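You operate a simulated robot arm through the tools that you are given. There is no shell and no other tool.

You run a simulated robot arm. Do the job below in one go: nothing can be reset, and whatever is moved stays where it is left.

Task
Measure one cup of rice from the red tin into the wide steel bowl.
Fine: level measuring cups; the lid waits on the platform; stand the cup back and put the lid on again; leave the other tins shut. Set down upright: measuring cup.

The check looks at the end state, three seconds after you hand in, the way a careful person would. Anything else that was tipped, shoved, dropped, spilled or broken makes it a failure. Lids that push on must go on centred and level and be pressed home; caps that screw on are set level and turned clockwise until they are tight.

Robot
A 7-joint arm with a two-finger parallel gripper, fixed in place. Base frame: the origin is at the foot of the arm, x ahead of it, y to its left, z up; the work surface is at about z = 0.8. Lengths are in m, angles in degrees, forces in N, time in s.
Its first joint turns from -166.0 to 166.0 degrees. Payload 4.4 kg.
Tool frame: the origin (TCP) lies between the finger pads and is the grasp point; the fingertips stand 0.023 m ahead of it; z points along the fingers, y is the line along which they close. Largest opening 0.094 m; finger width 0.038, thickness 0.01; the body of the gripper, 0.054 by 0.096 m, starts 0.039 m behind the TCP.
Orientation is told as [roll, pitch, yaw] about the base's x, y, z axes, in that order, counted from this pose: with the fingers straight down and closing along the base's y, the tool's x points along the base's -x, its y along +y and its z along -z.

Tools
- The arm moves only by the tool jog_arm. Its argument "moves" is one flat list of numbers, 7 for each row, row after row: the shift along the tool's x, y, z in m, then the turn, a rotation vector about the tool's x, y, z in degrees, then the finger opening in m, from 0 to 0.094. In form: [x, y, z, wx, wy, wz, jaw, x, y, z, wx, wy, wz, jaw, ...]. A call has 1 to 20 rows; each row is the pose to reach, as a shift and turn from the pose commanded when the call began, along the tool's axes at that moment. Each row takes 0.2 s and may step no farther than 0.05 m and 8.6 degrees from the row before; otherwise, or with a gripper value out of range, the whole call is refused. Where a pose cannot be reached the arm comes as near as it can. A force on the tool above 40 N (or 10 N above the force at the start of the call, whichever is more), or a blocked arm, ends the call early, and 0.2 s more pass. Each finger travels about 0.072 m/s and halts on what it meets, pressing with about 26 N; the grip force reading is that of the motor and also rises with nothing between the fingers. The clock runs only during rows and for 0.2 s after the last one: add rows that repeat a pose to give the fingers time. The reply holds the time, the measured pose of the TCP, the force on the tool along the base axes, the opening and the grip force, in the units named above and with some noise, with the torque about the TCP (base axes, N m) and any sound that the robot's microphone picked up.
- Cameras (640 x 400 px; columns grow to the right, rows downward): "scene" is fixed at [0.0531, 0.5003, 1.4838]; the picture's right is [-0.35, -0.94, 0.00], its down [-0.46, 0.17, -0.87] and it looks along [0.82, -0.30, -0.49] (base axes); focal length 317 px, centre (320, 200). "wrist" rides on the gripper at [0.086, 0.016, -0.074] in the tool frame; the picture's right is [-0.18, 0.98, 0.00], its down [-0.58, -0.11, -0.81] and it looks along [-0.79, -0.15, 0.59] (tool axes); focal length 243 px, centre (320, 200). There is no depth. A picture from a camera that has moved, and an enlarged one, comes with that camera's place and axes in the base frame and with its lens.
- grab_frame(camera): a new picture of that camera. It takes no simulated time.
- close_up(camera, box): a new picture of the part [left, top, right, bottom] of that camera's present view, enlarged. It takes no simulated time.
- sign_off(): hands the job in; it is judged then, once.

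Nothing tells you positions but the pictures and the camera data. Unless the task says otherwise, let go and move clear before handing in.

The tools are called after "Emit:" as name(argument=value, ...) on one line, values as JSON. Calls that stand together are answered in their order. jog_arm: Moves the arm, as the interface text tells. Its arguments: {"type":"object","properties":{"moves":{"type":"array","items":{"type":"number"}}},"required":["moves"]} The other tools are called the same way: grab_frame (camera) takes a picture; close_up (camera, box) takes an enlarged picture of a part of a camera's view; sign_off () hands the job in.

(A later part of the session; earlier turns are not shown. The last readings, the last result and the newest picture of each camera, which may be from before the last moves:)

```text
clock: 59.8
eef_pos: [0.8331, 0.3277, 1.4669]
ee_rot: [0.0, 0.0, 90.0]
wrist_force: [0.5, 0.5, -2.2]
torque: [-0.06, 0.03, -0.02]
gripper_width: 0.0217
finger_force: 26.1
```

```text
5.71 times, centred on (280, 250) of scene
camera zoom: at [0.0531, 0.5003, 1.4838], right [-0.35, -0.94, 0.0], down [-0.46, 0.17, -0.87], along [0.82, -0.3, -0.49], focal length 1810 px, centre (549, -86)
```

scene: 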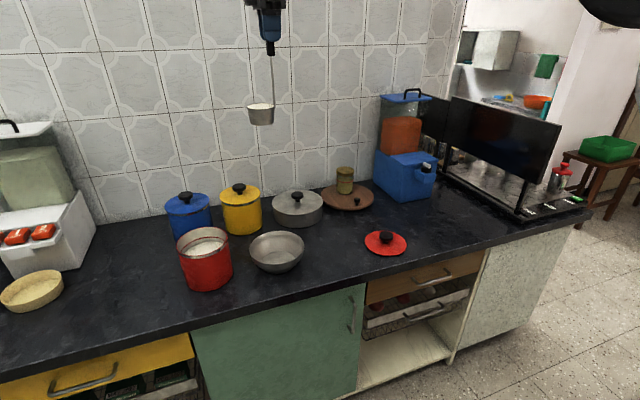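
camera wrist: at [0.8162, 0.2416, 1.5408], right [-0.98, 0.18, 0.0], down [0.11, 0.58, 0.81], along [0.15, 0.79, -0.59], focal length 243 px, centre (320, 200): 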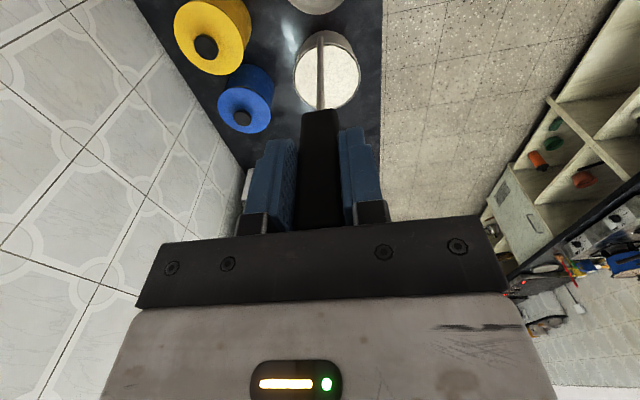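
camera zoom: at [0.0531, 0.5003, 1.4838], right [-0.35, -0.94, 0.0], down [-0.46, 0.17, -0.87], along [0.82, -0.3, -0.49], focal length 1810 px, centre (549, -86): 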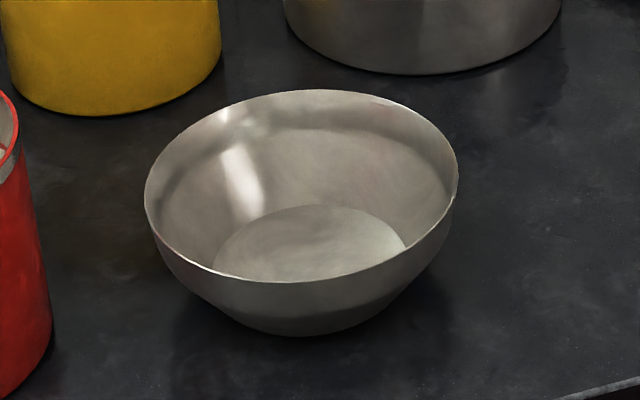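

The bowl's centre comes out at about (0.841, 0.350). I'll lower the full cup upright so it sits just above the bowl's middle, ready to pour.

Emit:
jog_arm(moves=[0, 0, 0.015, 0, 0, 0, 0.0, 0.001, -0.002, 0.045, 0, 0, 0, 0.0, 0.002, -0.004, 0.085, 0, 0, 0, 0.0, 0.003, -0.006, 0.125, 0, 0, 0, 0.0, 0.004, -0.009, 0.165, 0, 0, 0, 0.0, 0.005, -0.011, 0.205, 0, 0, 0, 0.0, 0.0057, -0.013, 0.245, 0, 0, 0, 0.0, 0.0057, -0.013, 0.28, 0, 0, 0, 0.0, 0.0057, -0.013, 0.305, 0, 0, 0, 0.0, 0.0057, -0.013, 0.318, 0, 0, 0, 0.0, 0.0057, -0.013, 0.321, 0, 0, 0, 0.0])

Emit:
close_up(camera="scene", box=[220, 170, 340, 290])

Emit:
grab_frame(camera="wrist")

```text
clock: 62.2
eef_pos: [0.8464, 0.3214, 1.1449]
ee_rot: [0.0, 0.1, 90.0]
wrist_force: [-0.2, 0.6, -1.5]
torque: [-0.05, 0.03, 0.0]
gripper_width: 0.0219
finger_force: 25.9
```

```text
3.33 times, centred on (280, 230) of scene
camera zoom: at [0.0531, 0.5003, 1.4838], right [-0.35, -0.94, 0.0], down [-0.46, 0.17, -0.87], along [0.82, -0.3, -0.49], focal length 1056 px, centre (453, 100)
```

zoom: 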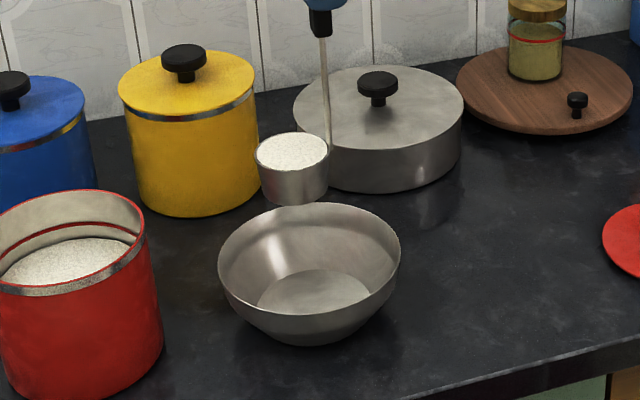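

```text
taken
camera wrist: at [0.83, 0.2361, 1.2189], right [-0.98, 0.18, 0.0], down [0.11, 0.58, 0.81], along [0.15, 0.79, -0.59], focal length 243 px, centre (320, 200)
```

wrist: 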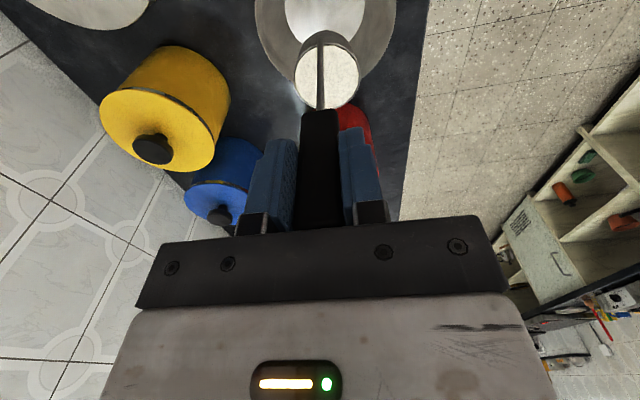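

The cup is centred over the bowl. I'll start tipping it slowly toward the base, pivoting about its rim, and pause at 60° to check where the rice goes.

Emit:
jog_arm(moves=[0, 0.0163, 0.0029, 6, 0, 0, 0.0, 0, 0.0325, 0.0074, 12, 0, 0, 0.0, 0, 0.0483, 0.0136, 18, 0, 0, 0.0, 0, 0.0636, 0.0215, 24, 0, 0, 0.0, 0, 0.0782, 0.031, 30, 0, 0, 0.0, 0, 0.0919, 0.0419, 36, 0, 0, 0.0, 0, 0.1046, 0.0542, 42, 0, 0, 0.0, 0, 0.1162, 0.0668, 48, 0, 0, 0.0, 0, 0.1265, 0.0795, 54, 0, 0, 0.0, 0, 0.1354, 0.0932, 60, 0, 0, 0.0])

Emit:
close_up(camera="scene", box=[220, 170, 340, 290])

Emit:
grab_frame(camera="wrist")

```text
clock: 64.4
eef_pos: [0.711, 0.3222, 1.0501]
ee_rot: [-60.1, -0.1, 90.0]
wrist_force: [-0.2, -0.2, -2.0]
torque: [-0.02, 0.21, 0.0]
gripper_width: 0.0216
finger_force: 26.2
```

```text
3.33 times, centred on (280, 230) of scene
camera zoom: at [0.0531, 0.5003, 1.4838], right [-0.35, -0.94, 0.0], down [-0.46, 0.17, -0.87], along [0.82, -0.3, -0.49], focal length 1056 px, centre (453, 100)
```

zoom: 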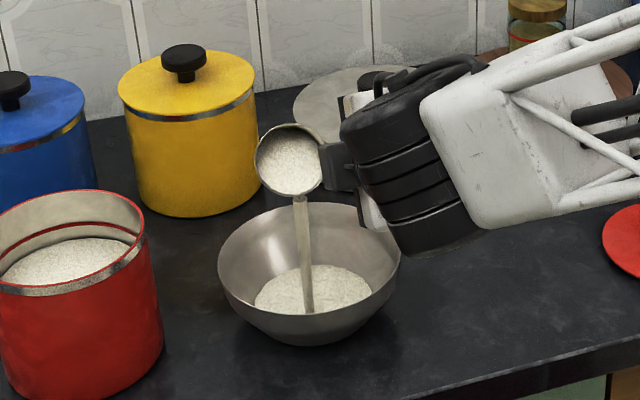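

```text
taken
camera wrist: at [0.6381, 0.2366, 1.0738], right [-0.49, 0.18, -0.85], down [-0.65, 0.58, 0.5], along [0.59, 0.79, -0.17], focal length 243 px, centre (320, 200)
```

wrist: 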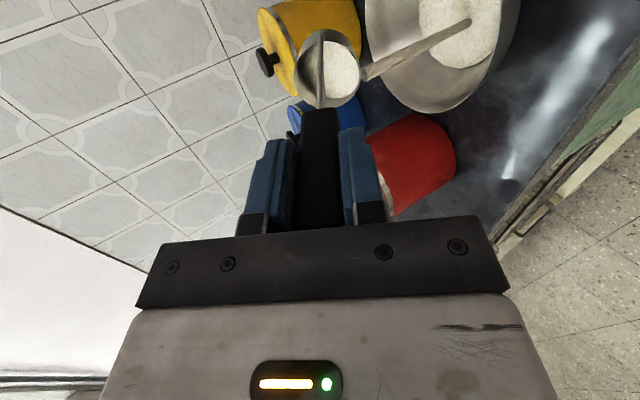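

The rice is streaming neatly into the bowl. I'll continue tipping to 90° at the same pace and check again.

Emit:
jog_arm(moves=[0, 0, 0, 0, 0, 0, 0.0, 0, 0.0164, 0.0008, 6, 0, 0, 0.0, 0, 0.0326, 0.0034, 12, 0, 0, 0.0, 0, 0.0484, 0.0077, 18, 0, 0, 0.0, 0, 0.0637, 0.0136, 24, 0, 0, 0.0, 0, 0.0782, 0.0209, 30, 0, 0, 0.0])

Emit:
close_up(camera="scene", box=[220, 170, 340, 290])

Emit:
grab_frame(camera="wrist")

```text
clock: 65.8
eef_pos: [0.6903, 0.3213, 0.9751]
ee_rot: [-90.1, 0.0, 90.0]
wrist_force: [0.7, 0.5, -0.9]
torque: [-0.02, 0.19, 0.02]
gripper_width: 0.0218
finger_force: 25.5
```

```text
3.33 times, centred on (280, 230) of scene
camera zoom: at [0.0531, 0.5003, 1.4838], right [-0.35, -0.94, 0.0], down [-0.46, 0.17, -0.87], along [0.82, -0.3, -0.49], focal length 1056 px, centre (453, 100)
```

zoom: 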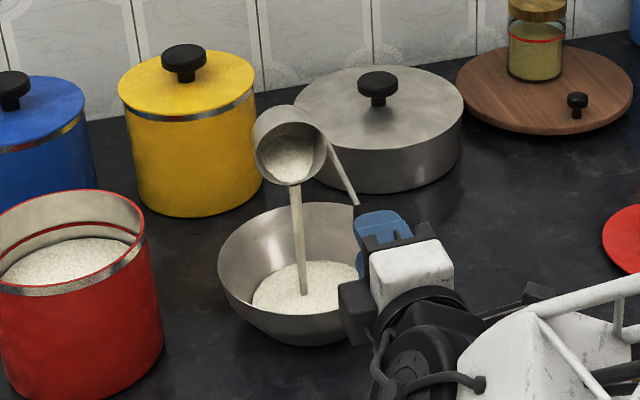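

```text
taken
camera wrist: at [0.6163, 0.2365, 0.9581], right [0.0, 0.18, -0.98], down [-0.81, 0.58, 0.11], along [0.59, 0.79, 0.15], focal length 243 px, centre (320, 200)
```

wrist: 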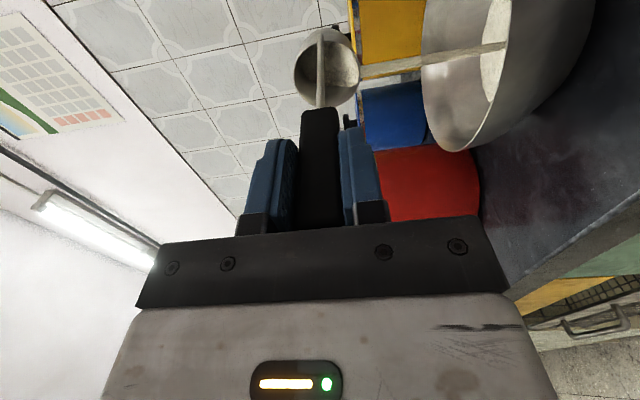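

Most of the rice is in the bowl and the stream is still landing well inside. I'll tip on to 120° and hold there to empty the cup.

Emit:
jog_arm(moves=[0, 0.0164, 0.0008, 6, 0, 0, 0.0, 0, 0.0326, 0.0034, 12, 0, 0, 0.0, 0, 0.0484, 0.0077, 18, 0, 0, 0.0, 0, 0.0637, 0.0136, 24, 0, 0, 0.0, 0, 0.0782, 0.0209, 30, 0, 0, 0.0, 0, 0.0782, 0.0209, 30, 0, 0, 0.0, 0, 0.0782, 0.0209, 30, 0, 0, 0.0, 0, 0.0782, 0.0209, 30, 0, 0, 0.0, 0, 0.0782, 0.0209, 30, 0, 0, 0.0])

Emit:
close_up(camera="scene", box=[220, 170, 340, 290])

Emit:
grab_frame(camera="wrist")

```text
clock: 67.8
eef_pos: [0.713, 0.3212, 0.8963]
ee_rot: [-120.0, 0.0, 90.0]
wrist_force: [0.8, 0.2, -0.7]
torque: [-0.02, 0.16, -0.01]
gripper_width: 0.022
finger_force: 26.0
```

```text
3.33 times, centred on (280, 230) of scene
camera zoom: at [0.0531, 0.5003, 1.4838], right [-0.35, -0.94, 0.0], down [-0.46, 0.17, -0.87], along [0.82, -0.3, -0.49], focal length 1056 px, centre (453, 100)
```

zoom: 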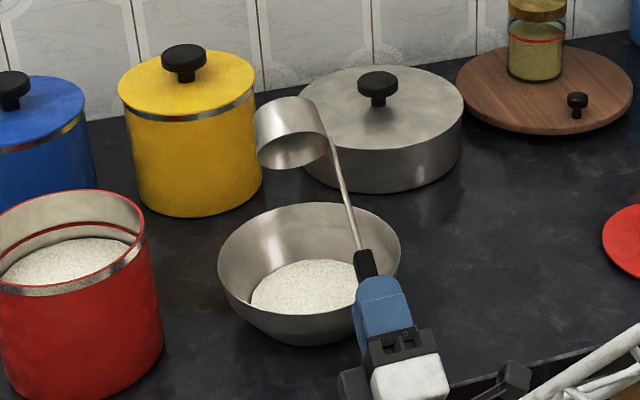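

```text
taken
camera wrist: at [0.6558, 0.2351, 0.844], right [0.49, 0.18, -0.85], down [-0.75, 0.58, -0.31], along [0.44, 0.79, 0.42], focal length 243 px, centre (320, 200)
```

wrist: 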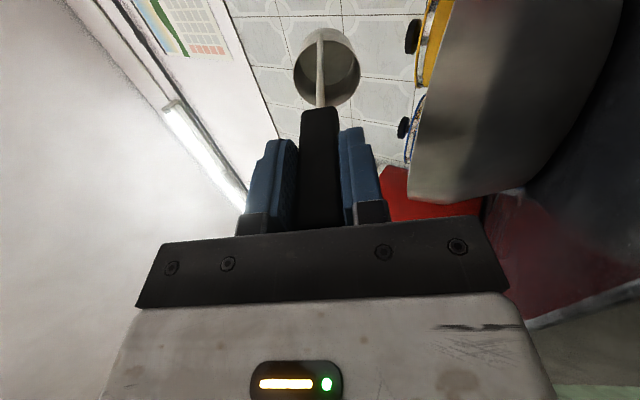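

The stream has stopped; I'll look inside the cup and around the bowl for leftovers or spills.

Emit:
close_up(camera="wrist", box=[280, 20, 380, 120])

Emit:
close_up(camera="scene", box=[235, 190, 315, 280])

```text
4.00 times, centred on (330, 70) of wrist
camera zoom: at [0.6558, 0.2351, 0.844], right [0.49, 0.18, -0.85], down [-0.75, 0.58, -0.31], along [0.44, 0.79, 0.42], focal length 970 px, centre (280, 720)
```

zoom: 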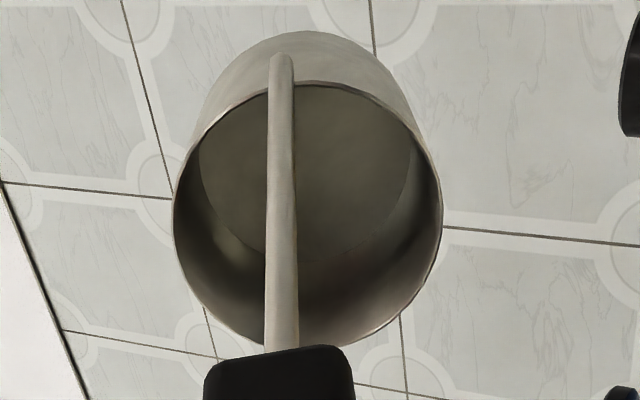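

```text
4.44 times, centred on (275, 235) of scene
camera zoom: at [0.0531, 0.5003, 1.4838], right [-0.35, -0.94, 0.0], down [-0.46, 0.17, -0.87], along [0.82, -0.3, -0.49], focal length 1407 px, centre (520, 44)
```

zoom: 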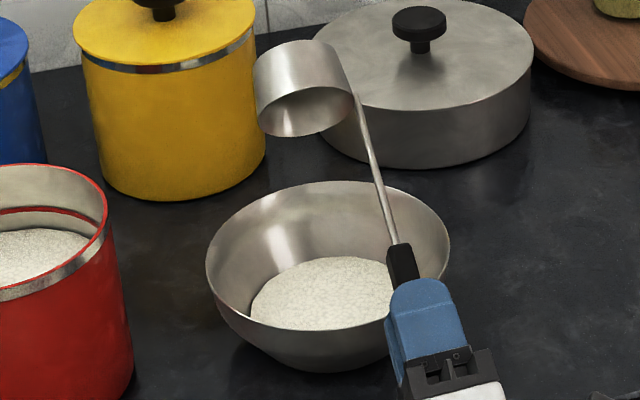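

The cup is empty and nothing has spilled. I'll swing it back upright about the same pivot.

Emit:
jog_arm(moves=[0, -0.0218, 0.0015, -8, 0, 0, 0.0, 0, -0.0431, 0.0061, -16, 0, 0, 0.0, 0, -0.0636, 0.0135, -24, 0, 0, 0.0, 0, -0.0829, 0.0238, -32, 0, 0, 0.0, 0, -0.1005, 0.0366, -40, 0, 0, 0.0, 0, -0.1162, 0.0517, -48, 0, 0, 0.0, 0, -0.1297, 0.0689, -56, 0, 0, 0.0, 0, -0.1406, 0.0878, -64, 0, 0, 0.0, 0, -0.1487, 0.1081, -72, 0, 0, 0.0, 0, -0.154, 0.1292, -80, 0, 0, 0.0, 0, -0.1563, 0.1509, -88, 0, 0, 0.0, 0, -0.1555, 0.1727, -96, 0, 0, 0.0, 0, -0.1518, 0.1942, -104, 0, 0, 0.0, 0, -0.145, 0.215, -112, 0, 0, 0.0, 0, -0.1354, 0.2346, -120, 0, 0, 0.0, 0, -0.1354, 0.2346, -120, 0, 0, 0.0])

Emit:
close_up(camera="scene", box=[200, 150, 340, 290])

Emit:
close_up(camera="wrist", box=[220, 0, 460, 150])

```text
clock: 71.2
eef_pos: [0.8474, 0.3225, 1.1307]
ee_rot: [0.1, 0.1, 90.0]
wrist_force: [1.1, 0.2, -1.6]
torque: [0.0, 0.02, 0.01]
gripper_width: 0.0217
finger_force: 26.4
```

```text
2.86 times, centred on (270, 220) of scene
camera zoom: at [0.0531, 0.5003, 1.4838], right [-0.35, -0.94, 0.0], down [-0.46, 0.17, -0.87], along [0.82, -0.3, -0.49], focal length 905 px, centre (463, 143)
```

zoom: 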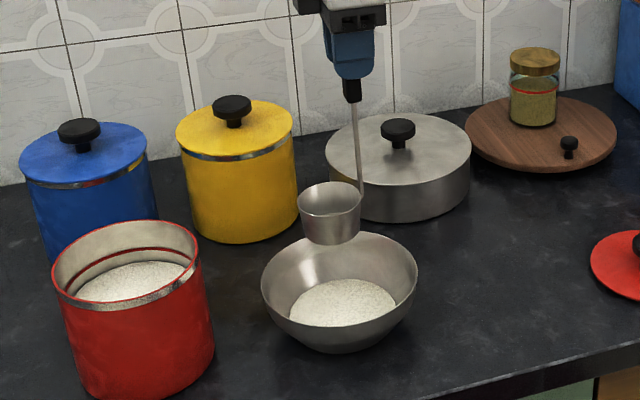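

```text
2.67 times, centred on (340, 75) of wrist
camera zoom: at [0.8311, 0.2363, 1.205], right [-0.98, 0.18, 0.0], down [0.11, 0.58, 0.81], along [0.15, 0.79, -0.59], focal length 647 px, centre (267, 533)
```

zoom: 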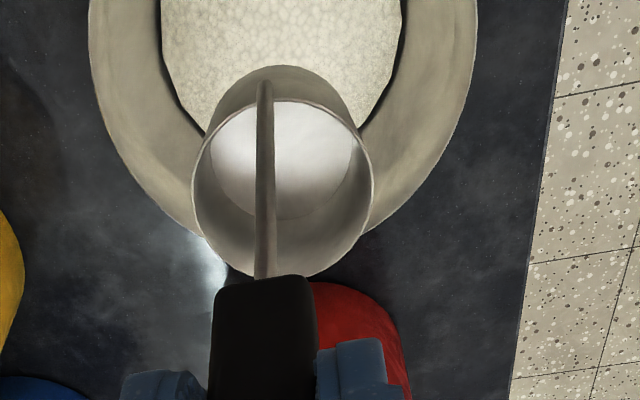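

The cup is upright again, though the handle appears to have crept a few millimetres down in the grip. I'll check closely whether it is still straight.

Emit:
close_up(camera="scene", box=[255, 165, 315, 235])

Emit:
close_up(camera="wrist", box=[160, 0, 480, 240])

```text
5.71 times, centred on (285, 200) of scene
camera zoom: at [0.0531, 0.5003, 1.4838], right [-0.35, -0.94, 0.0], down [-0.46, 0.17, -0.87], along [0.82, -0.3, -0.49], focal length 1810 px, centre (520, 200)
```

zoom: 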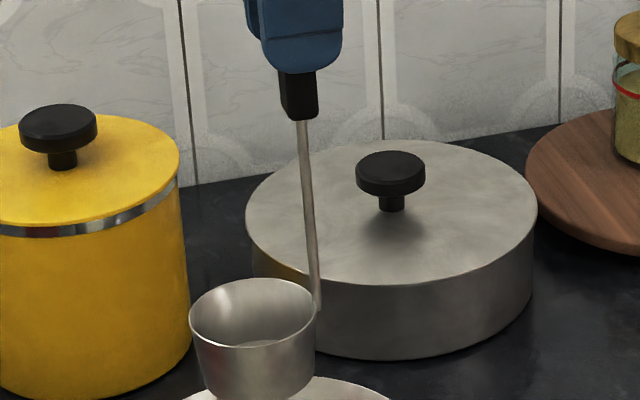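

```text
1.67 times, centred on (320, 120) of wrist
camera zoom: at [0.8311, 0.2363, 1.205], right [-0.98, 0.18, 0.0], down [0.11, 0.58, 0.81], along [0.15, 0.79, -0.59], focal length 404 px, centre (320, 333)
```

zoom: 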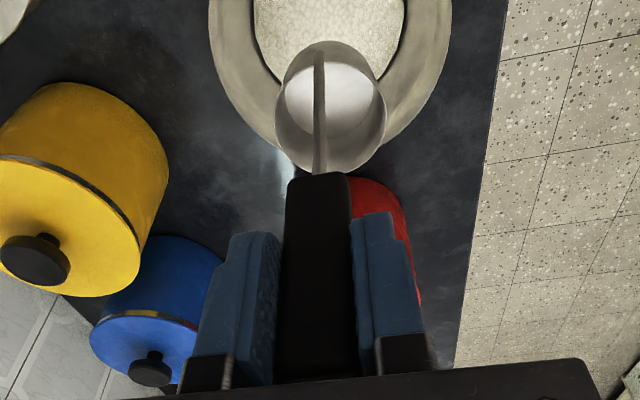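

The cup is still straight, having crept down roughly 1 cm in the grip, so I'll set it down by feel. I'm carrying it back to its original spot while turning the tool to yaw 0.

Emit:
jog_arm(moves=[0.006, 0.003, -0.01, 0, 0, 4, 0.0, 0.018, 0.009, -0.015, 0, 0, 12, 0.0, 0.031, 0.016, -0.015, 0, 0, 20, 0.0, 0.044, 0.023, -0.015, 0, 0, 28, 0.0, 0.057, 0.03, -0.015, 0, 0, 36, 0.0, 0.07, 0.037, -0.015, 0, 0, 44, 0.0, 0.083, 0.044, -0.015, 0, 0, 52, 0.0, 0.096, 0.051, -0.015, 0, 0, 60, 0.0, 0.11, 0.058, -0.015, 0, 0, 68, 0.0, 0.124, 0.065, -0.015, 0, 0, 76, 0.0, 0.138, 0.072, -0.015, 0, 0, 84, 0.0, 0.1475, 0.077, -0.015, 0, 0, 90, 0.0, 0.1475, 0.077, -0.015, 0, 0, 90, 0.0])

Emit:
grab_frame(camera="scene")

Emit:
close_up(camera="wrist", box=[160, 0, 480, 240])

```text
clock: 74.0
eef_pos: [0.7682, 0.1726, 1.1463]
ee_rot: [0.0, 0.0, -0.1]
wrist_force: [0.2, 0.2, -1.3]
torque: [0.01, 0.06, 0.0]
gripper_width: 0.022
finger_force: 25.8
```

```text
taken
```

scene: 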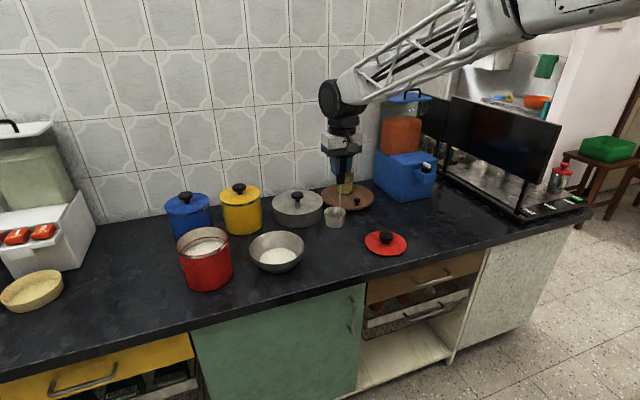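

```text
1.67 times, centred on (320, 120) of wrist
camera zoom: at [0.6828, 0.1905, 1.2194], right [0.19, 0.98, 0.0], down [0.58, -0.11, 0.81], along [0.79, -0.15, -0.59], focal length 404 px, centre (320, 333)
```

zoom: 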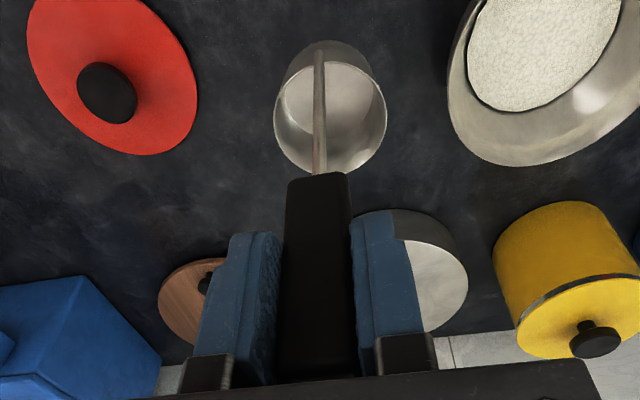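

The cup is above its original place. I'll lower it, quickly at first to just above the surface, then by feel.

Emit:
jog_arm(moves=[-0.001, 0.001, 0.02, 0, 0, 0, 0.0, -0.001, 0.001, 0.055, 0, 0, 0, 0.0, -0.001, 0.001, 0.09, 0, 0, 0, 0.0, -0.001, 0.001, 0.11, 0, 0, 0, 0.0, -0.001, 0.001, 0.12, 0, 0, 0, 0.0, -0.001, 0.001, 0.124, 0, 0, 0, 0.0])

Emit:
close_up(camera="scene", box=[300, 190, 380, 270])

```text
clock: 75.4
eef_pos: [0.7697, 0.1741, 1.02]
ee_rot: [0.0, 0.0, 0.0]
wrist_force: [-1.3, 0.1, -1.8]
torque: [0.01, -0.01, 0.0]
gripper_width: 0.0218
finger_force: 26.0
```

```text
5.00 times, centred on (340, 230) of scene
camera zoom: at [0.0531, 0.5003, 1.4838], right [-0.35, -0.94, 0.0], down [-0.46, 0.17, -0.87], along [0.82, -0.3, -0.49], focal length 1583 px, centre (220, 50)
```

zoom: 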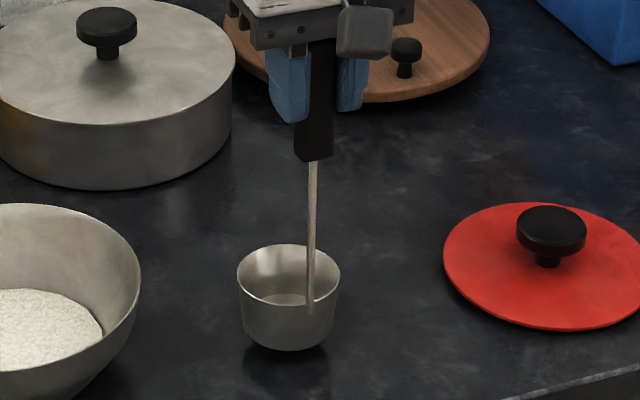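

The cup is about 1 cm above the worktop. I'll lower it in small steps, checking for contact.

Emit:
jog_arm(moves=[0, 0, 0.003, 0, 0, 0, 0.0, 0, 0, 0.006, 0, 0, 0, 0.0, 0, 0, 0.008, 0, 0, 0, 0.0])

Emit:
jog_arm(moves=[0, 0, 0.001, 0, 0, 0, 0.0, 0, 0, 0.002, 0, 0, 0, 0.0])

Emit:
close_up(camera="scene", box=[300, 190, 380, 270])

```text
clock: 76.2
eef_pos: [0.7696, 0.173, 1.0134]
ee_rot: [0.0, 0.0, 0.0]
wrist_force: [0.0, -0.4, -1.0]
torque: [0.02, 0.03, 0.02]
gripper_width: 0.0217
finger_force: 26.0
```

```text
clock: 76.8
eef_pos: [0.7704, 0.1753, 1.0106]
ee_rot: [0.0, -0.1, 0.0]
wrist_force: [1.2, -0.3, -1.4]
torque: [-0.03, 0.03, -0.01]
gripper_width: 0.022
finger_force: 25.7
```

```text
5.00 times, centred on (340, 230) of scene
camera zoom: at [0.0531, 0.5003, 1.4838], right [-0.35, -0.94, 0.0], down [-0.46, 0.17, -0.87], along [0.82, -0.3, -0.49], focal length 1583 px, centre (220, 50)
```

zoom: 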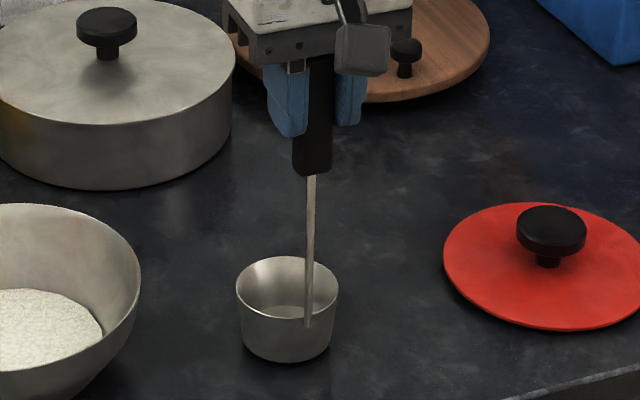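

A couple of millimetres remain, so I'll ease down one at a time.

Emit:
jog_arm(moves=[0, 0, 0.0015, 0, 0, 0, 0.0])

Emit:
jog_arm(moves=[0, 0, 0.001, 0, 0, 0, 0.0])

```text
clock: 77.2
eef_pos: [0.7708, 0.1743, 1.0093]
ee_rot: [-0.1, 0.1, 0.0]
wrist_force: [0.5, -0.1, -0.4]
torque: [0.02, 0.02, -0.03]
gripper_width: 0.0216
finger_force: 26.2
```

```text
clock: 77.6
eef_pos: [0.7702, 0.1752, 1.0075]
ee_rot: [0.0, 0.0, 0.0]
wrist_force: [0.2, 0.3, -1.4]
torque: [0.01, 0.02, 0.01]
gripper_width: 0.0216
finger_force: 26.5
```

Still only the cup's own weight shows on the tool, so I'll continue one millimetre at a time.

Emit:
jog_arm(moves=[0, 0, 0.001, 0, 0, 0, 0.0])

Emit:
close_up(camera="scene", box=[300, 190, 380, 270])

```text
clock: 78.0
eef_pos: [0.7697, 0.1747, 1.0073]
ee_rot: [0.1, 0.0, 0.0]
wrist_force: [0.5, -1.0, -2.0]
torque: [0.0, 0.04, -0.01]
gripper_width: 0.0217
finger_force: 25.8
```

```text
5.00 times, centred on (340, 230) of scene
camera zoom: at [0.0531, 0.5003, 1.4838], right [-0.35, -0.94, 0.0], down [-0.46, 0.17, -0.87], along [0.82, -0.3, -0.49], focal length 1583 px, centre (220, 50)
```

zoom: 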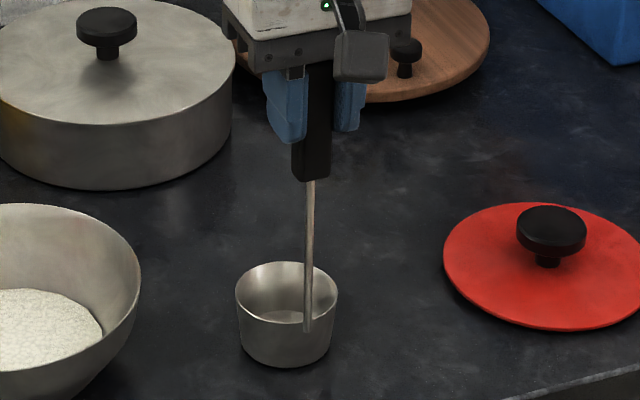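

The cup's base is about at surface height. I'll continue a touch further until contact shows in the force.

Emit:
jog_arm(moves=[0, 0, 0.001, 0, 0, 0, 0.0])

Emit:
jog_arm(moves=[0, 0, 0.001, 0, 0, 0, 0.0])

```text
clock: 78.4
eef_pos: [0.7711, 0.1737, 1.0057]
ee_rot: [0.0, 0.0, 0.0]
wrist_force: [0.4, 0.1, -1.2]
torque: [0.0, 0.04, 0.04]
gripper_width: 0.022
finger_force: 26.6
```

```text
clock: 78.8
eef_pos: [0.7702, 0.175, 1.0053]
ee_rot: [0.1, -0.1, 0.0]
wrist_force: [0.3, -0.5, -1.4]
torque: [0.02, 0.05, -0.01]
gripper_width: 0.0217
finger_force: 25.7
```

There's no contact yet; I'll keep going one millimetre at a time.

Emit:
jog_arm(moves=[0, 0, 0.001, 0, 0, 0, 0.0])

Emit:
jog_arm(moves=[0, 0, 0.001, 0, 0, 0, 0.0])

Emit:
close_up(camera="scene", box=[300, 190, 380, 270])

```text
clock: 79.2
eef_pos: [0.7707, 0.1748, 1.0051]
ee_rot: [0.0, -0.1, 0.0]
wrist_force: [-2.8, -1.1, 8.3]
torque: [-0.26, 0.04, -0.07]
gripper_width: 0.022
finger_force: 26.3
```

```text
clock: 79.6
eef_pos: [0.7698, 0.1748, 1.0056]
ee_rot: [0.0, -0.1, 0.0]
wrist_force: [-9.0, 0.8, 21.6]
torque: [0.07, 0.38, 0.06]
gripper_width: 0.0218
finger_force: 26.1
```

```text
5.00 times, centred on (340, 230) of scene
camera zoom: at [0.0531, 0.5003, 1.4838], right [-0.35, -0.94, 0.0], down [-0.46, 0.17, -0.87], along [0.82, -0.3, -0.49], focal length 1583 px, centre (220, 50)
```

zoom: 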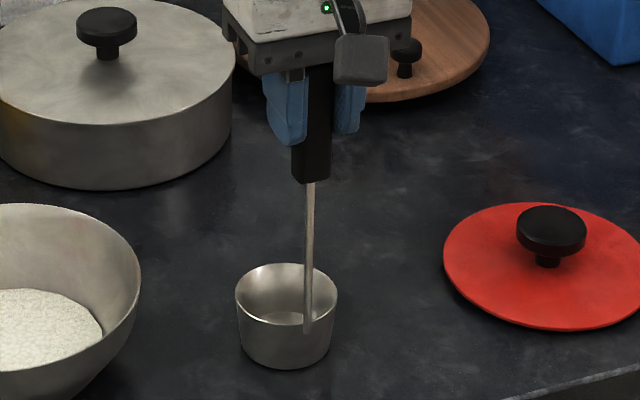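

Firm contact: the cup is on the surface. I'll back off slightly to relieve the force before opening.

Emit:
jog_arm(moves=[0, 0, -0.001, 0, 0, 0, 0.0])

Emit:
jog_arm(moves=[0, 0, -0.0007, 0, 0, 0, 0.0])

```text
clock: 80.0
eef_pos: [0.77, 0.176, 1.0051]
ee_rot: [-0.1, -0.1, 0.0]
wrist_force: [-2.2, 0.9, 18.4]
torque: [0.22, -0.44, 0.05]
gripper_width: 0.0218
finger_force: 26.0
```

```text
clock: 80.4
eef_pos: [0.7695, 0.1746, 1.005]
ee_rot: [0.1, 0.0, 0.0]
wrist_force: [1.8, 0.2, 9.1]
torque: [0.1, -0.93, 0.0]
gripper_width: 0.0216
finger_force: 25.8
```

Emit:
jog_arm(moves=[0, 0, -0.0007, 0, 0, 0, 0.0, 0, 0, -0.0007, 0, 0, 0, 0.0])

Emit:
close_up(camera="wrist", box=[160, 0, 480, 240])

```text
clock: 81.0
eef_pos: [0.769, 0.1745, 1.0053]
ee_rot: [0.0, 0.2, -0.2]
wrist_force: [0.2, 0.2, -1.5]
torque: [0.01, -0.01, -0.02]
gripper_width: 0.0222
finger_force: 26.1
```

```text
1.67 times, centred on (320, 120) of wrist
camera zoom: at [0.6829, 0.1916, 1.0797], right [0.18, 0.98, 0.0], down [0.58, -0.11, 0.81], along [0.79, -0.15, -0.59], focal length 404 px, centre (320, 333)
```

zoom: 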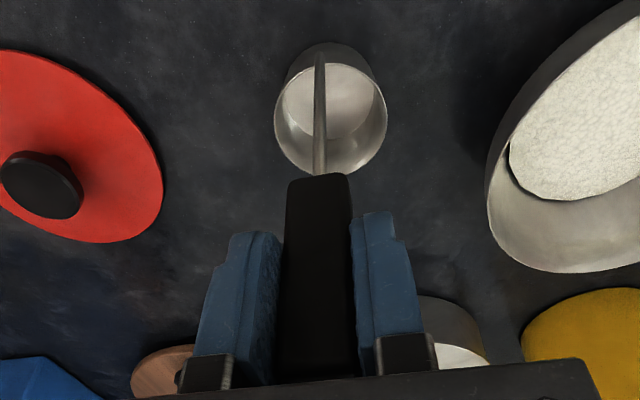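

The load is back to about the cup's own weight, with the base at the surface. I'll open the fingers just a little first and check that the cup stands.

Emit:
jog_arm(moves=[0, 0, 0.0004, 0, 0, 0, 0.0, 0, 0, 0.0004, 0, 0, 0, 0.03, 0, 0, 0.0004, 0, 0, 0, 0.03])

Emit:
close_up(camera="wrist", box=[160, 0, 480, 240])

Emit:
close_up(camera="scene", box=[300, 190, 380, 270])

```text
clock: 81.8
eef_pos: [0.77, 0.1759, 1.0055]
ee_rot: [0.1, 0.0, 0.0]
wrist_force: [-0.7, -0.1, -0.9]
torque: [-0.03, 0.05, -0.03]
gripper_width: 0.0299
finger_force: 0.2
```

```text
1.67 times, centred on (320, 120) of wrist
camera zoom: at [0.6834, 0.1919, 1.0795], right [0.18, 0.98, 0.0], down [0.58, -0.11, 0.81], along [0.79, -0.15, -0.59], focal length 404 px, centre (320, 333)
```

zoom: 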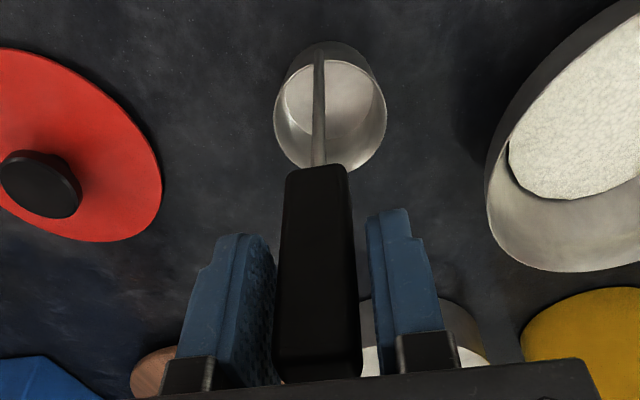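

```text
5.00 times, centred on (340, 230) of scene
camera zoom: at [0.0531, 0.5003, 1.4838], right [-0.35, -0.94, 0.0], down [-0.46, 0.17, -0.87], along [0.82, -0.3, -0.49], focal length 1583 px, centre (220, 50)
```

zoom: 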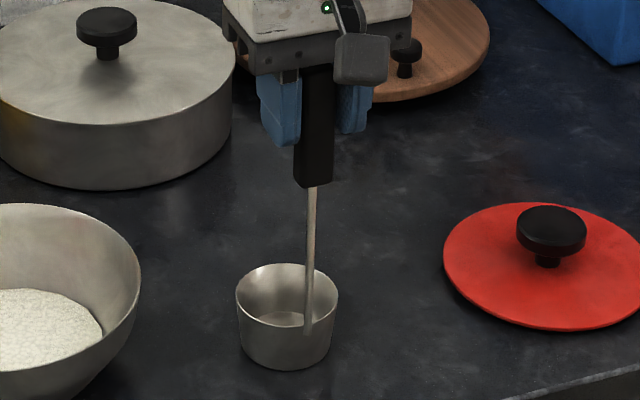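

The cup stands upright on its own. I'll open fully and rise straight up clear of the handle.

Emit:
jog_arm(moves=[0, 0, 0, 0, 0, 0, 0.06, 0, 0, 0, 0, 0, 0, 0.085, 0, 0, 0, 0, 0, 0, 0.085, 0, 0, -0.02, 0, 0, 0, 0.085, 0, 0, -0.05, 0, 0, 0, 0.085, 0, 0, -0.09, 0, 0, 0, 0.085, 0, 0, -0.135, 0, 0, 0, 0.085])

Emit:
close_up(camera="scene", box=[290, 170, 410, 270])

Emit:
grab_frame(camera="wrist")

```text
clock: 83.4
eef_pos: [0.7705, 0.1776, 1.142]
ee_rot: [0.1, 0.2, 0.1]
wrist_force: [-0.9, -0.4, -0.4]
torque: [-0.02, 0.02, -0.01]
gripper_width: 0.0853
finger_force: 0.1
```

```text
4.00 times, centred on (350, 220) of scene
camera zoom: at [0.0531, 0.5003, 1.4838], right [-0.35, -0.94, 0.0], down [-0.46, 0.17, -0.87], along [0.82, -0.3, -0.49], focal length 1267 px, centre (200, 120)
```

zoom: 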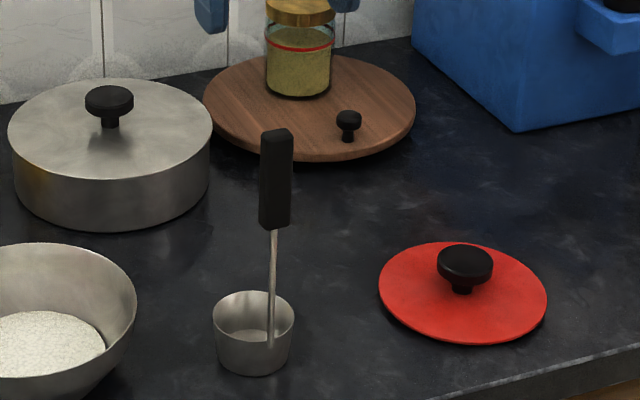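

```text
taken
camera wrist: at [0.6845, 0.1937, 1.2146], right [0.18, 0.98, 0.0], down [0.58, -0.11, 0.81], along [0.79, -0.15, -0.59], focal length 243 px, centre (320, 200)
```

wrist: 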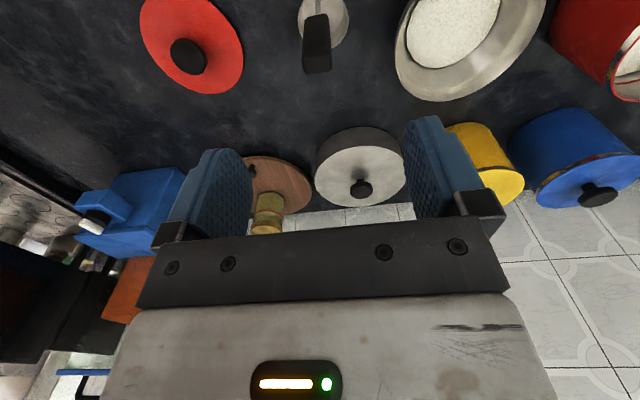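

The cup is back in place, upright. Now for the lid: I'll move above the knob at the exact position where I released it.

Emit:
jog_arm(moves=[-0.005, -0.035, 0, 0, 0, 0, 0.085, -0.01, -0.075, 0, 0, 0, 0, 0.085, -0.016, -0.115, 0, 0, 0, 0, 0.085, -0.022, -0.155, 0, 0, 0, 0, 0.085, -0.028, -0.19, 0, 0, 0, 0, 0.085, -0.03, -0.204, 0, 0, 0, 0, 0.085, -0.03, -0.204, 0.04, 0, 0, 0, 0.085, -0.03, -0.204, 0.085, 0, 0, 0, 0.085, -0.03, -0.204, 0.13, 0, 0, 0, 0.085, -0.03, -0.204, 0.175, 0, 0, 0, 0.085, -0.03, -0.204, 0.22, 0, 0, 0, 0.085, -0.03, -0.204, 0.225, 0, 0, 0, 0.085])

Emit:
close_up(camera="wrist", box=[160, 0, 480, 230])

Emit:
close_up(camera="scene", box=[330, 180, 450, 255])

```text
clock: 86.0
eef_pos: [0.8012, -0.0302, 0.916]
ee_rot: [-0.1, 0.0, 0.0]
wrist_force: [1.1, 0.0, 0.0]
torque: [0.0, 0.0, 0.01]
gripper_width: 0.0849
finger_force: 0.1
```

```text
1.74 times, centred on (320, 115) of wrist
camera zoom: at [0.714, -0.0136, 0.9895], right [0.18, 0.98, 0.0], down [0.58, -0.11, 0.81], along [0.79, -0.15, -0.59], focal length 422 px, centre (320, 348)
```

zoom: 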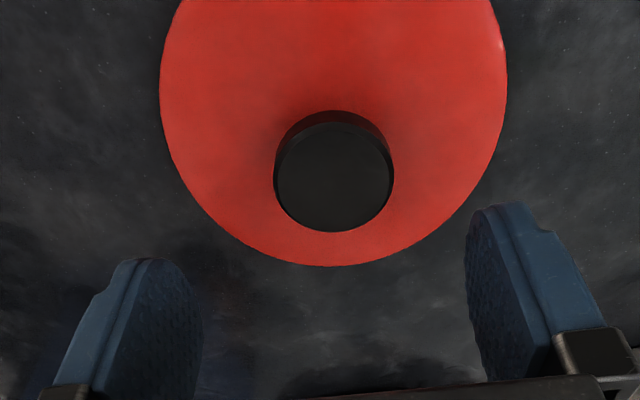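

```text
5.33 times, centred on (390, 218) of scene
camera zoom: at [0.0531, 0.5003, 1.4838], right [-0.35, -0.94, 0.0], down [-0.46, 0.17, -0.87], along [0.82, -0.3, -0.49], focal length 1689 px, centre (-53, 107)
```

zoom: 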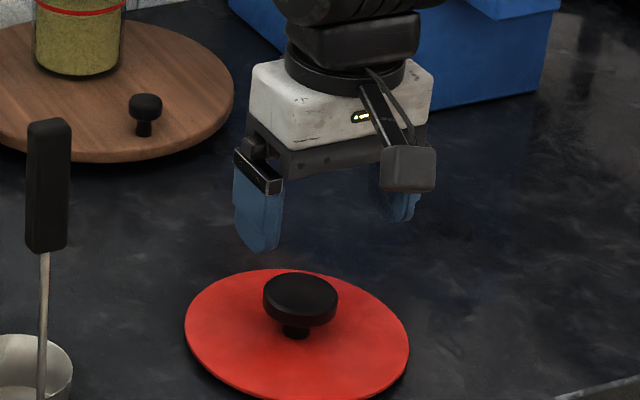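

The knob lines up as expected. I'll lower around it with a 2 mm correction in y, then close.

Emit:
jog_arm(moves=[0.0005, 0.0025, 0.03, 0, 0, 0, 0.085, 0.0005, 0.0025, 0.06, 0, 0, 0, 0.085, 0.0005, 0.0025, 0.077, 0, 0, 0, 0.085, 0.0005, 0.0025, 0.077, 0, 0, 0, 0.085])

Emit:
close_up(camera="wrist", box=[160, 0, 480, 230])

Emit:
close_up(camera="scene", box=[330, 180, 450, 255])

```text
clock: 87.0
eef_pos: [0.7989, -0.0277, 0.8395]
ee_rot: [0.0, 0.0, 0.0]
wrist_force: [0.2, 0.3, -0.4]
torque: [0.01, -0.01, -0.02]
gripper_width: 0.0849
finger_force: 0.0
```

```text
1.74 times, centred on (320, 115) of wrist
camera zoom: at [0.712, -0.0102, 0.913], right [0.18, 0.98, 0.0], down [0.58, -0.11, 0.81], along [0.79, -0.15, -0.59], focal length 422 px, centre (320, 348)
```

zoom: 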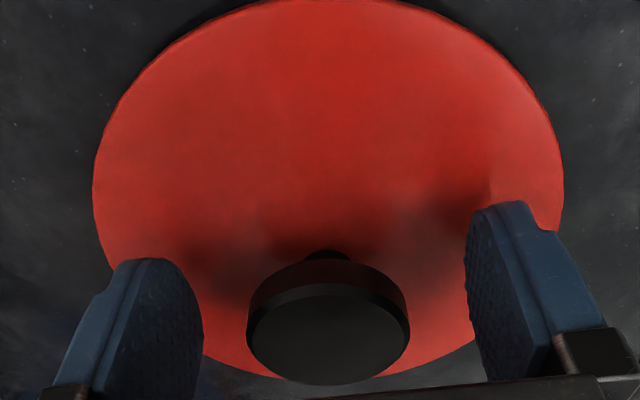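

```text
5.33 times, centred on (390, 218) of scene
camera zoom: at [0.0531, 0.5003, 1.4838], right [-0.35, -0.94, 0.0], down [-0.46, 0.17, -0.87], along [0.82, -0.3, -0.49], focal length 1689 px, centre (-53, 107)
```

zoom: 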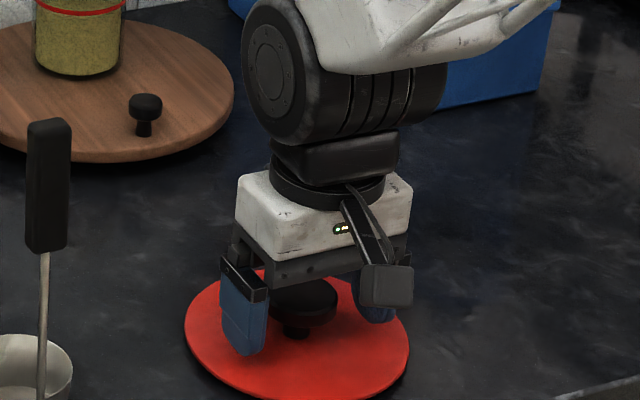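

I'll lower three more millimetres to match the earlier grip height and close on the knob.

Emit:
jog_arm(moves=[-0.001, 0, 0.0025, 0, 0, 0, 0.085, -0.001, 0, 0.0025, 0, 0, 0, 0.06, -0.001, 0, 0.0025, 0, 0, 0, 0.04, -0.001, 0, 0.0025, 0, 0, 0, 0.02, -0.001, 0, 0.0025, 0, 0, 0, 0.0, -0.001, 0, 0.0025, 0, 0, 0, 0.0])

Emit:
close_up(camera="wrist", box=[160, 0, 480, 230])

```text
clock: 88.4
eef_pos: [0.7996, -0.0273, 0.8361]
ee_rot: [0.0, 0.1, 0.1]
wrist_force: [-0.6, 0.6, 0.8]
torque: [0.02, 0.01, -0.04]
gripper_width: 0.0471
finger_force: 26.3
```

```text
1.74 times, centred on (320, 115) of wrist
camera zoom: at [0.7133, -0.01, 0.9105], right [0.18, 0.98, 0.0], down [0.58, -0.11, 0.81], along [0.79, -0.15, -0.59], focal length 422 px, centre (320, 348)
```

zoom: 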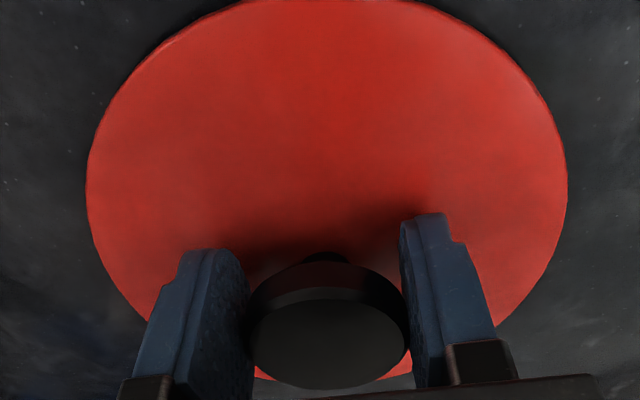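

The grip matches the earlier one. I'll lift gently and check that the lid hangs level.

Emit:
jog_arm(moves=[0, 0, -0.003, 0, 0, 0, 0.0, 0, 0, -0.008, 0, 0, 0, 0.0, 0, 0, -0.02, 0, 0, 0, 0.0, 0, 0, -0.045, 0, 0, 0, 0.0, 0, 0, -0.08, 0, 0, 0, 0.0, 0, 0, -0.12, 0, 0, 0, 0.0, 0, 0, -0.16, 0, 0, 0, 0.0, 0, 0, -0.2, 0, 0, 0, 0.0, 0, 0, -0.24, 0, 0, 0, 0.0, 0, 0, -0.28, 0, 0, 0, 0.0, 0, 0, -0.31, 0, 0, 0, 0.0])

Emit:
close_up(camera="wrist", box=[160, 0, 480, 230])

Emit:
close_up(camera="scene", box=[340, 100, 460, 190])

```text
clock: 90.8
eef_pos: [0.8018, -0.028, 1.1474]
ee_rot: [0.1, 0.0, -0.1]
wrist_force: [-0.9, -0.3, -0.1]
torque: [0.02, 0.02, 0.03]
gripper_width: 0.0471
finger_force: 26.0
```

```text
1.74 times, centred on (320, 115) of wrist
camera zoom: at [0.7143, -0.011, 1.2205], right [0.18, 0.98, 0.0], down [0.58, -0.11, 0.81], along [0.79, -0.15, -0.59], focal length 422 px, centre (320, 348)
```

zoom: 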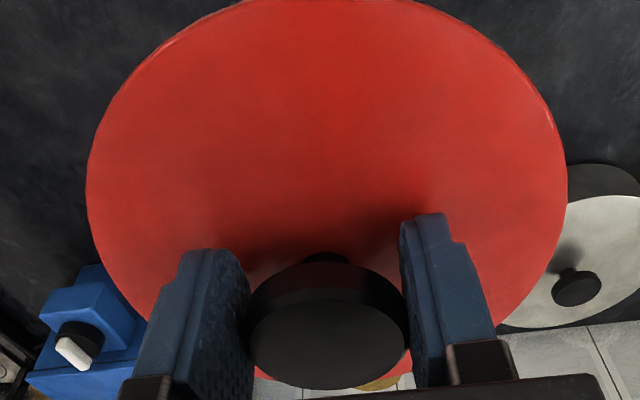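

```text
4.44 times, centred on (400, 145) of scene
camera zoom: at [0.0531, 0.5003, 1.4838], right [-0.35, -0.94, 0.0], down [-0.46, 0.17, -0.87], along [0.82, -0.3, -0.49], focal length 1407 px, centre (-36, 444)
```

zoom: 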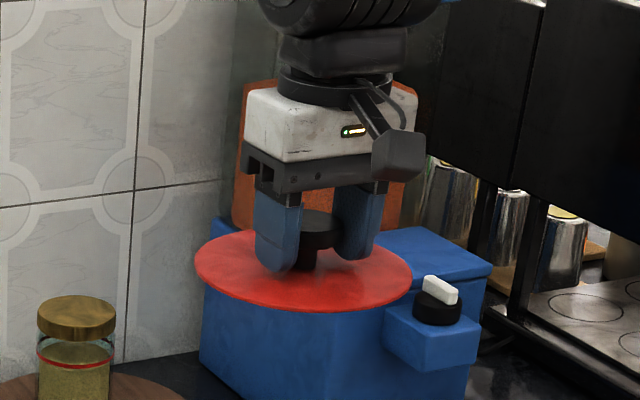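

The lid hangs level. I'll carry it back over the cup and bowl to above the red tin.

Emit:
jog_arm(moves=[-0.001, 0.012, 0, 0, 0, 0, 0.0, -0.004, 0.042, 0, 0, 0, 0, 0.0, -0.007, 0.082, 0, 0, 0, 0, 0.0, -0.01, 0.122, 0, 0, 0, 0, 0.0, -0.013, 0.162, 0, 0, 0, 0, 0.0, -0.016, 0.202, 0, 0, 0, 0, 0.0, -0.019, 0.242, 0, 0, 0, 0, 0.0, -0.022, 0.282, 0, 0, 0, 0, 0.0, -0.025, 0.322, 0, 0, 0, 0, 0.0, -0.028, 0.362, 0, 0, 0, 0, 0.0, -0.031, 0.402, 0, 0, 0, 0, 0.0, -0.034, 0.442, 0, 0, 0, 0, 0.0, -0.037, 0.482, 0, 0, 0, 0, 0.0, -0.04, 0.522, 0, 0, 0, 0, 0.0, -0.043, 0.557, 0, 0, 0, 0, 0.0, -0.046, 0.58, 0, 0, 0, 0, 0.0, -0.047, 0.5905, 0, 0, 0, 0, 0.0, -0.047, 0.5905, 0, 0, 0, 0, 0.0])

Emit:
grab_frame(camera="scene")

Emit:
grab_frame(camera="wrist")

```text
clock: 94.6
eef_pos: [0.8483, 0.5641, 1.1445]
ee_rot: [0.0, -0.1, 0.0]
wrist_force: [-0.2, 0.1, -0.9]
torque: [0.01, 0.01, 0.0]
gripper_width: 0.0468
finger_force: 26.3
```

```text
taken
```

scene: 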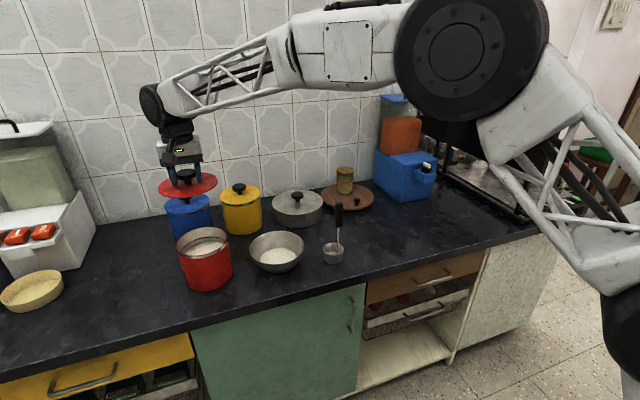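

```text
taken
camera wrist: at [0.7617, 0.5808, 1.2197], right [0.18, 0.98, 0.0], down [0.58, -0.11, 0.81], along [0.79, -0.15, -0.59], focal length 243 px, centre (320, 200)
```

wrist: 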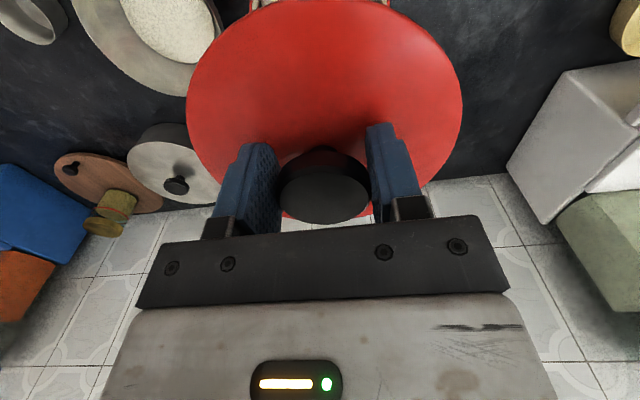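

The lid is above the tin, with the expected seat at TCP (0.848, 0.563, about 0.973). I'll lower to about 2 cm above the rim and check centring.

Emit:
jog_arm(moves=[0, -0.0008, 0.03, 0, 0, 0, 0.0, 0, -0.0008, 0.065, 0, 0, 0, 0.0, 0, -0.0008, 0.1, 0, 0, 0, 0.0, 0, -0.0008, 0.125, 0, 0, 0, 0.0, 0, -0.0008, 0.139, 0, 0, 0, 0.0, 0, -0.0008, 0.144, 0, 0, 0, 0.0])

Emit:
close_up(camera="scene", box=[160, 200, 250, 290])

Emit:
grab_frame(camera="wrist")

```text
clock: 96.0
eef_pos: [0.8489, 0.5637, 1.002]
ee_rot: [0.0, 0.0, 0.1]
wrist_force: [0.1, -0.4, -1.1]
torque: [0.03, 0.01, 0.01]
gripper_width: 0.047
finger_force: 25.8
```

```text
4.44 times, centred on (205, 245) of scene
camera zoom: at [0.0531, 0.5003, 1.4838], right [-0.35, -0.94, 0.0], down [-0.46, 0.17, -0.87], along [0.82, -0.3, -0.49], focal length 1407 px, centre (831, 0)
```

zoom: 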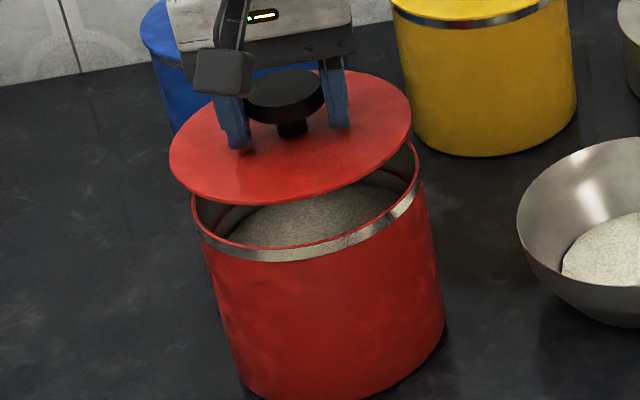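

```text
taken
camera wrist: at [0.7617, 0.5807, 1.0759], right [0.18, 0.98, 0.0], down [0.58, -0.11, 0.81], along [0.79, -0.15, -0.59], focal length 243 px, centre (320, 200)
```

wrist: 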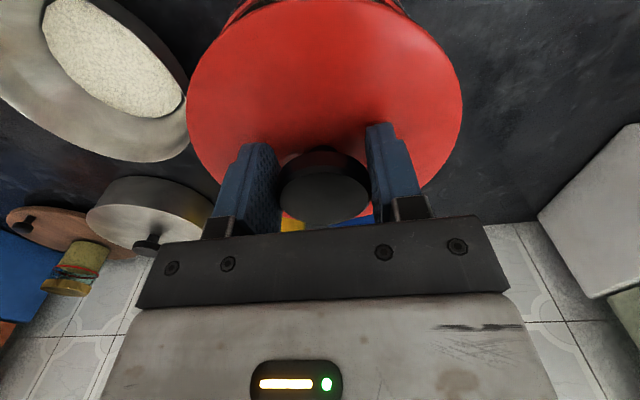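

The lid is level and lined up over the rim the same way it was originally. I'll lower in small steps, watching the force as the skirt meets the rim.

Emit:
jog_arm(moves=[0, 0, 0.004, 0, 0, 0, 0.0, 0, 0, 0.009, 0, 0, 0, 0.0, 0, 0, 0.014, 0, 0, 0, 0.0])

Emit:
close_up(camera="scene", box=[160, 200, 250, 290])

```text
clock: 96.8
eef_pos: [0.8482, 0.5635, 0.9877]
ee_rot: [0.0, -0.1, 0.0]
wrist_force: [0.6, 0.4, -0.9]
torque: [-0.01, -0.02, 0.01]
gripper_width: 0.0472
finger_force: 26.3
```

```text
4.44 times, centred on (205, 245) of scene
camera zoom: at [0.0531, 0.5003, 1.4838], right [-0.35, -0.94, 0.0], down [-0.46, 0.17, -0.87], along [0.82, -0.3, -0.49], focal length 1407 px, centre (831, 0)
```

zoom: 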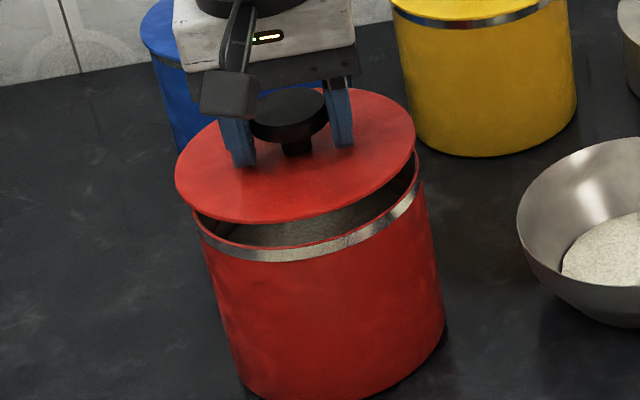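

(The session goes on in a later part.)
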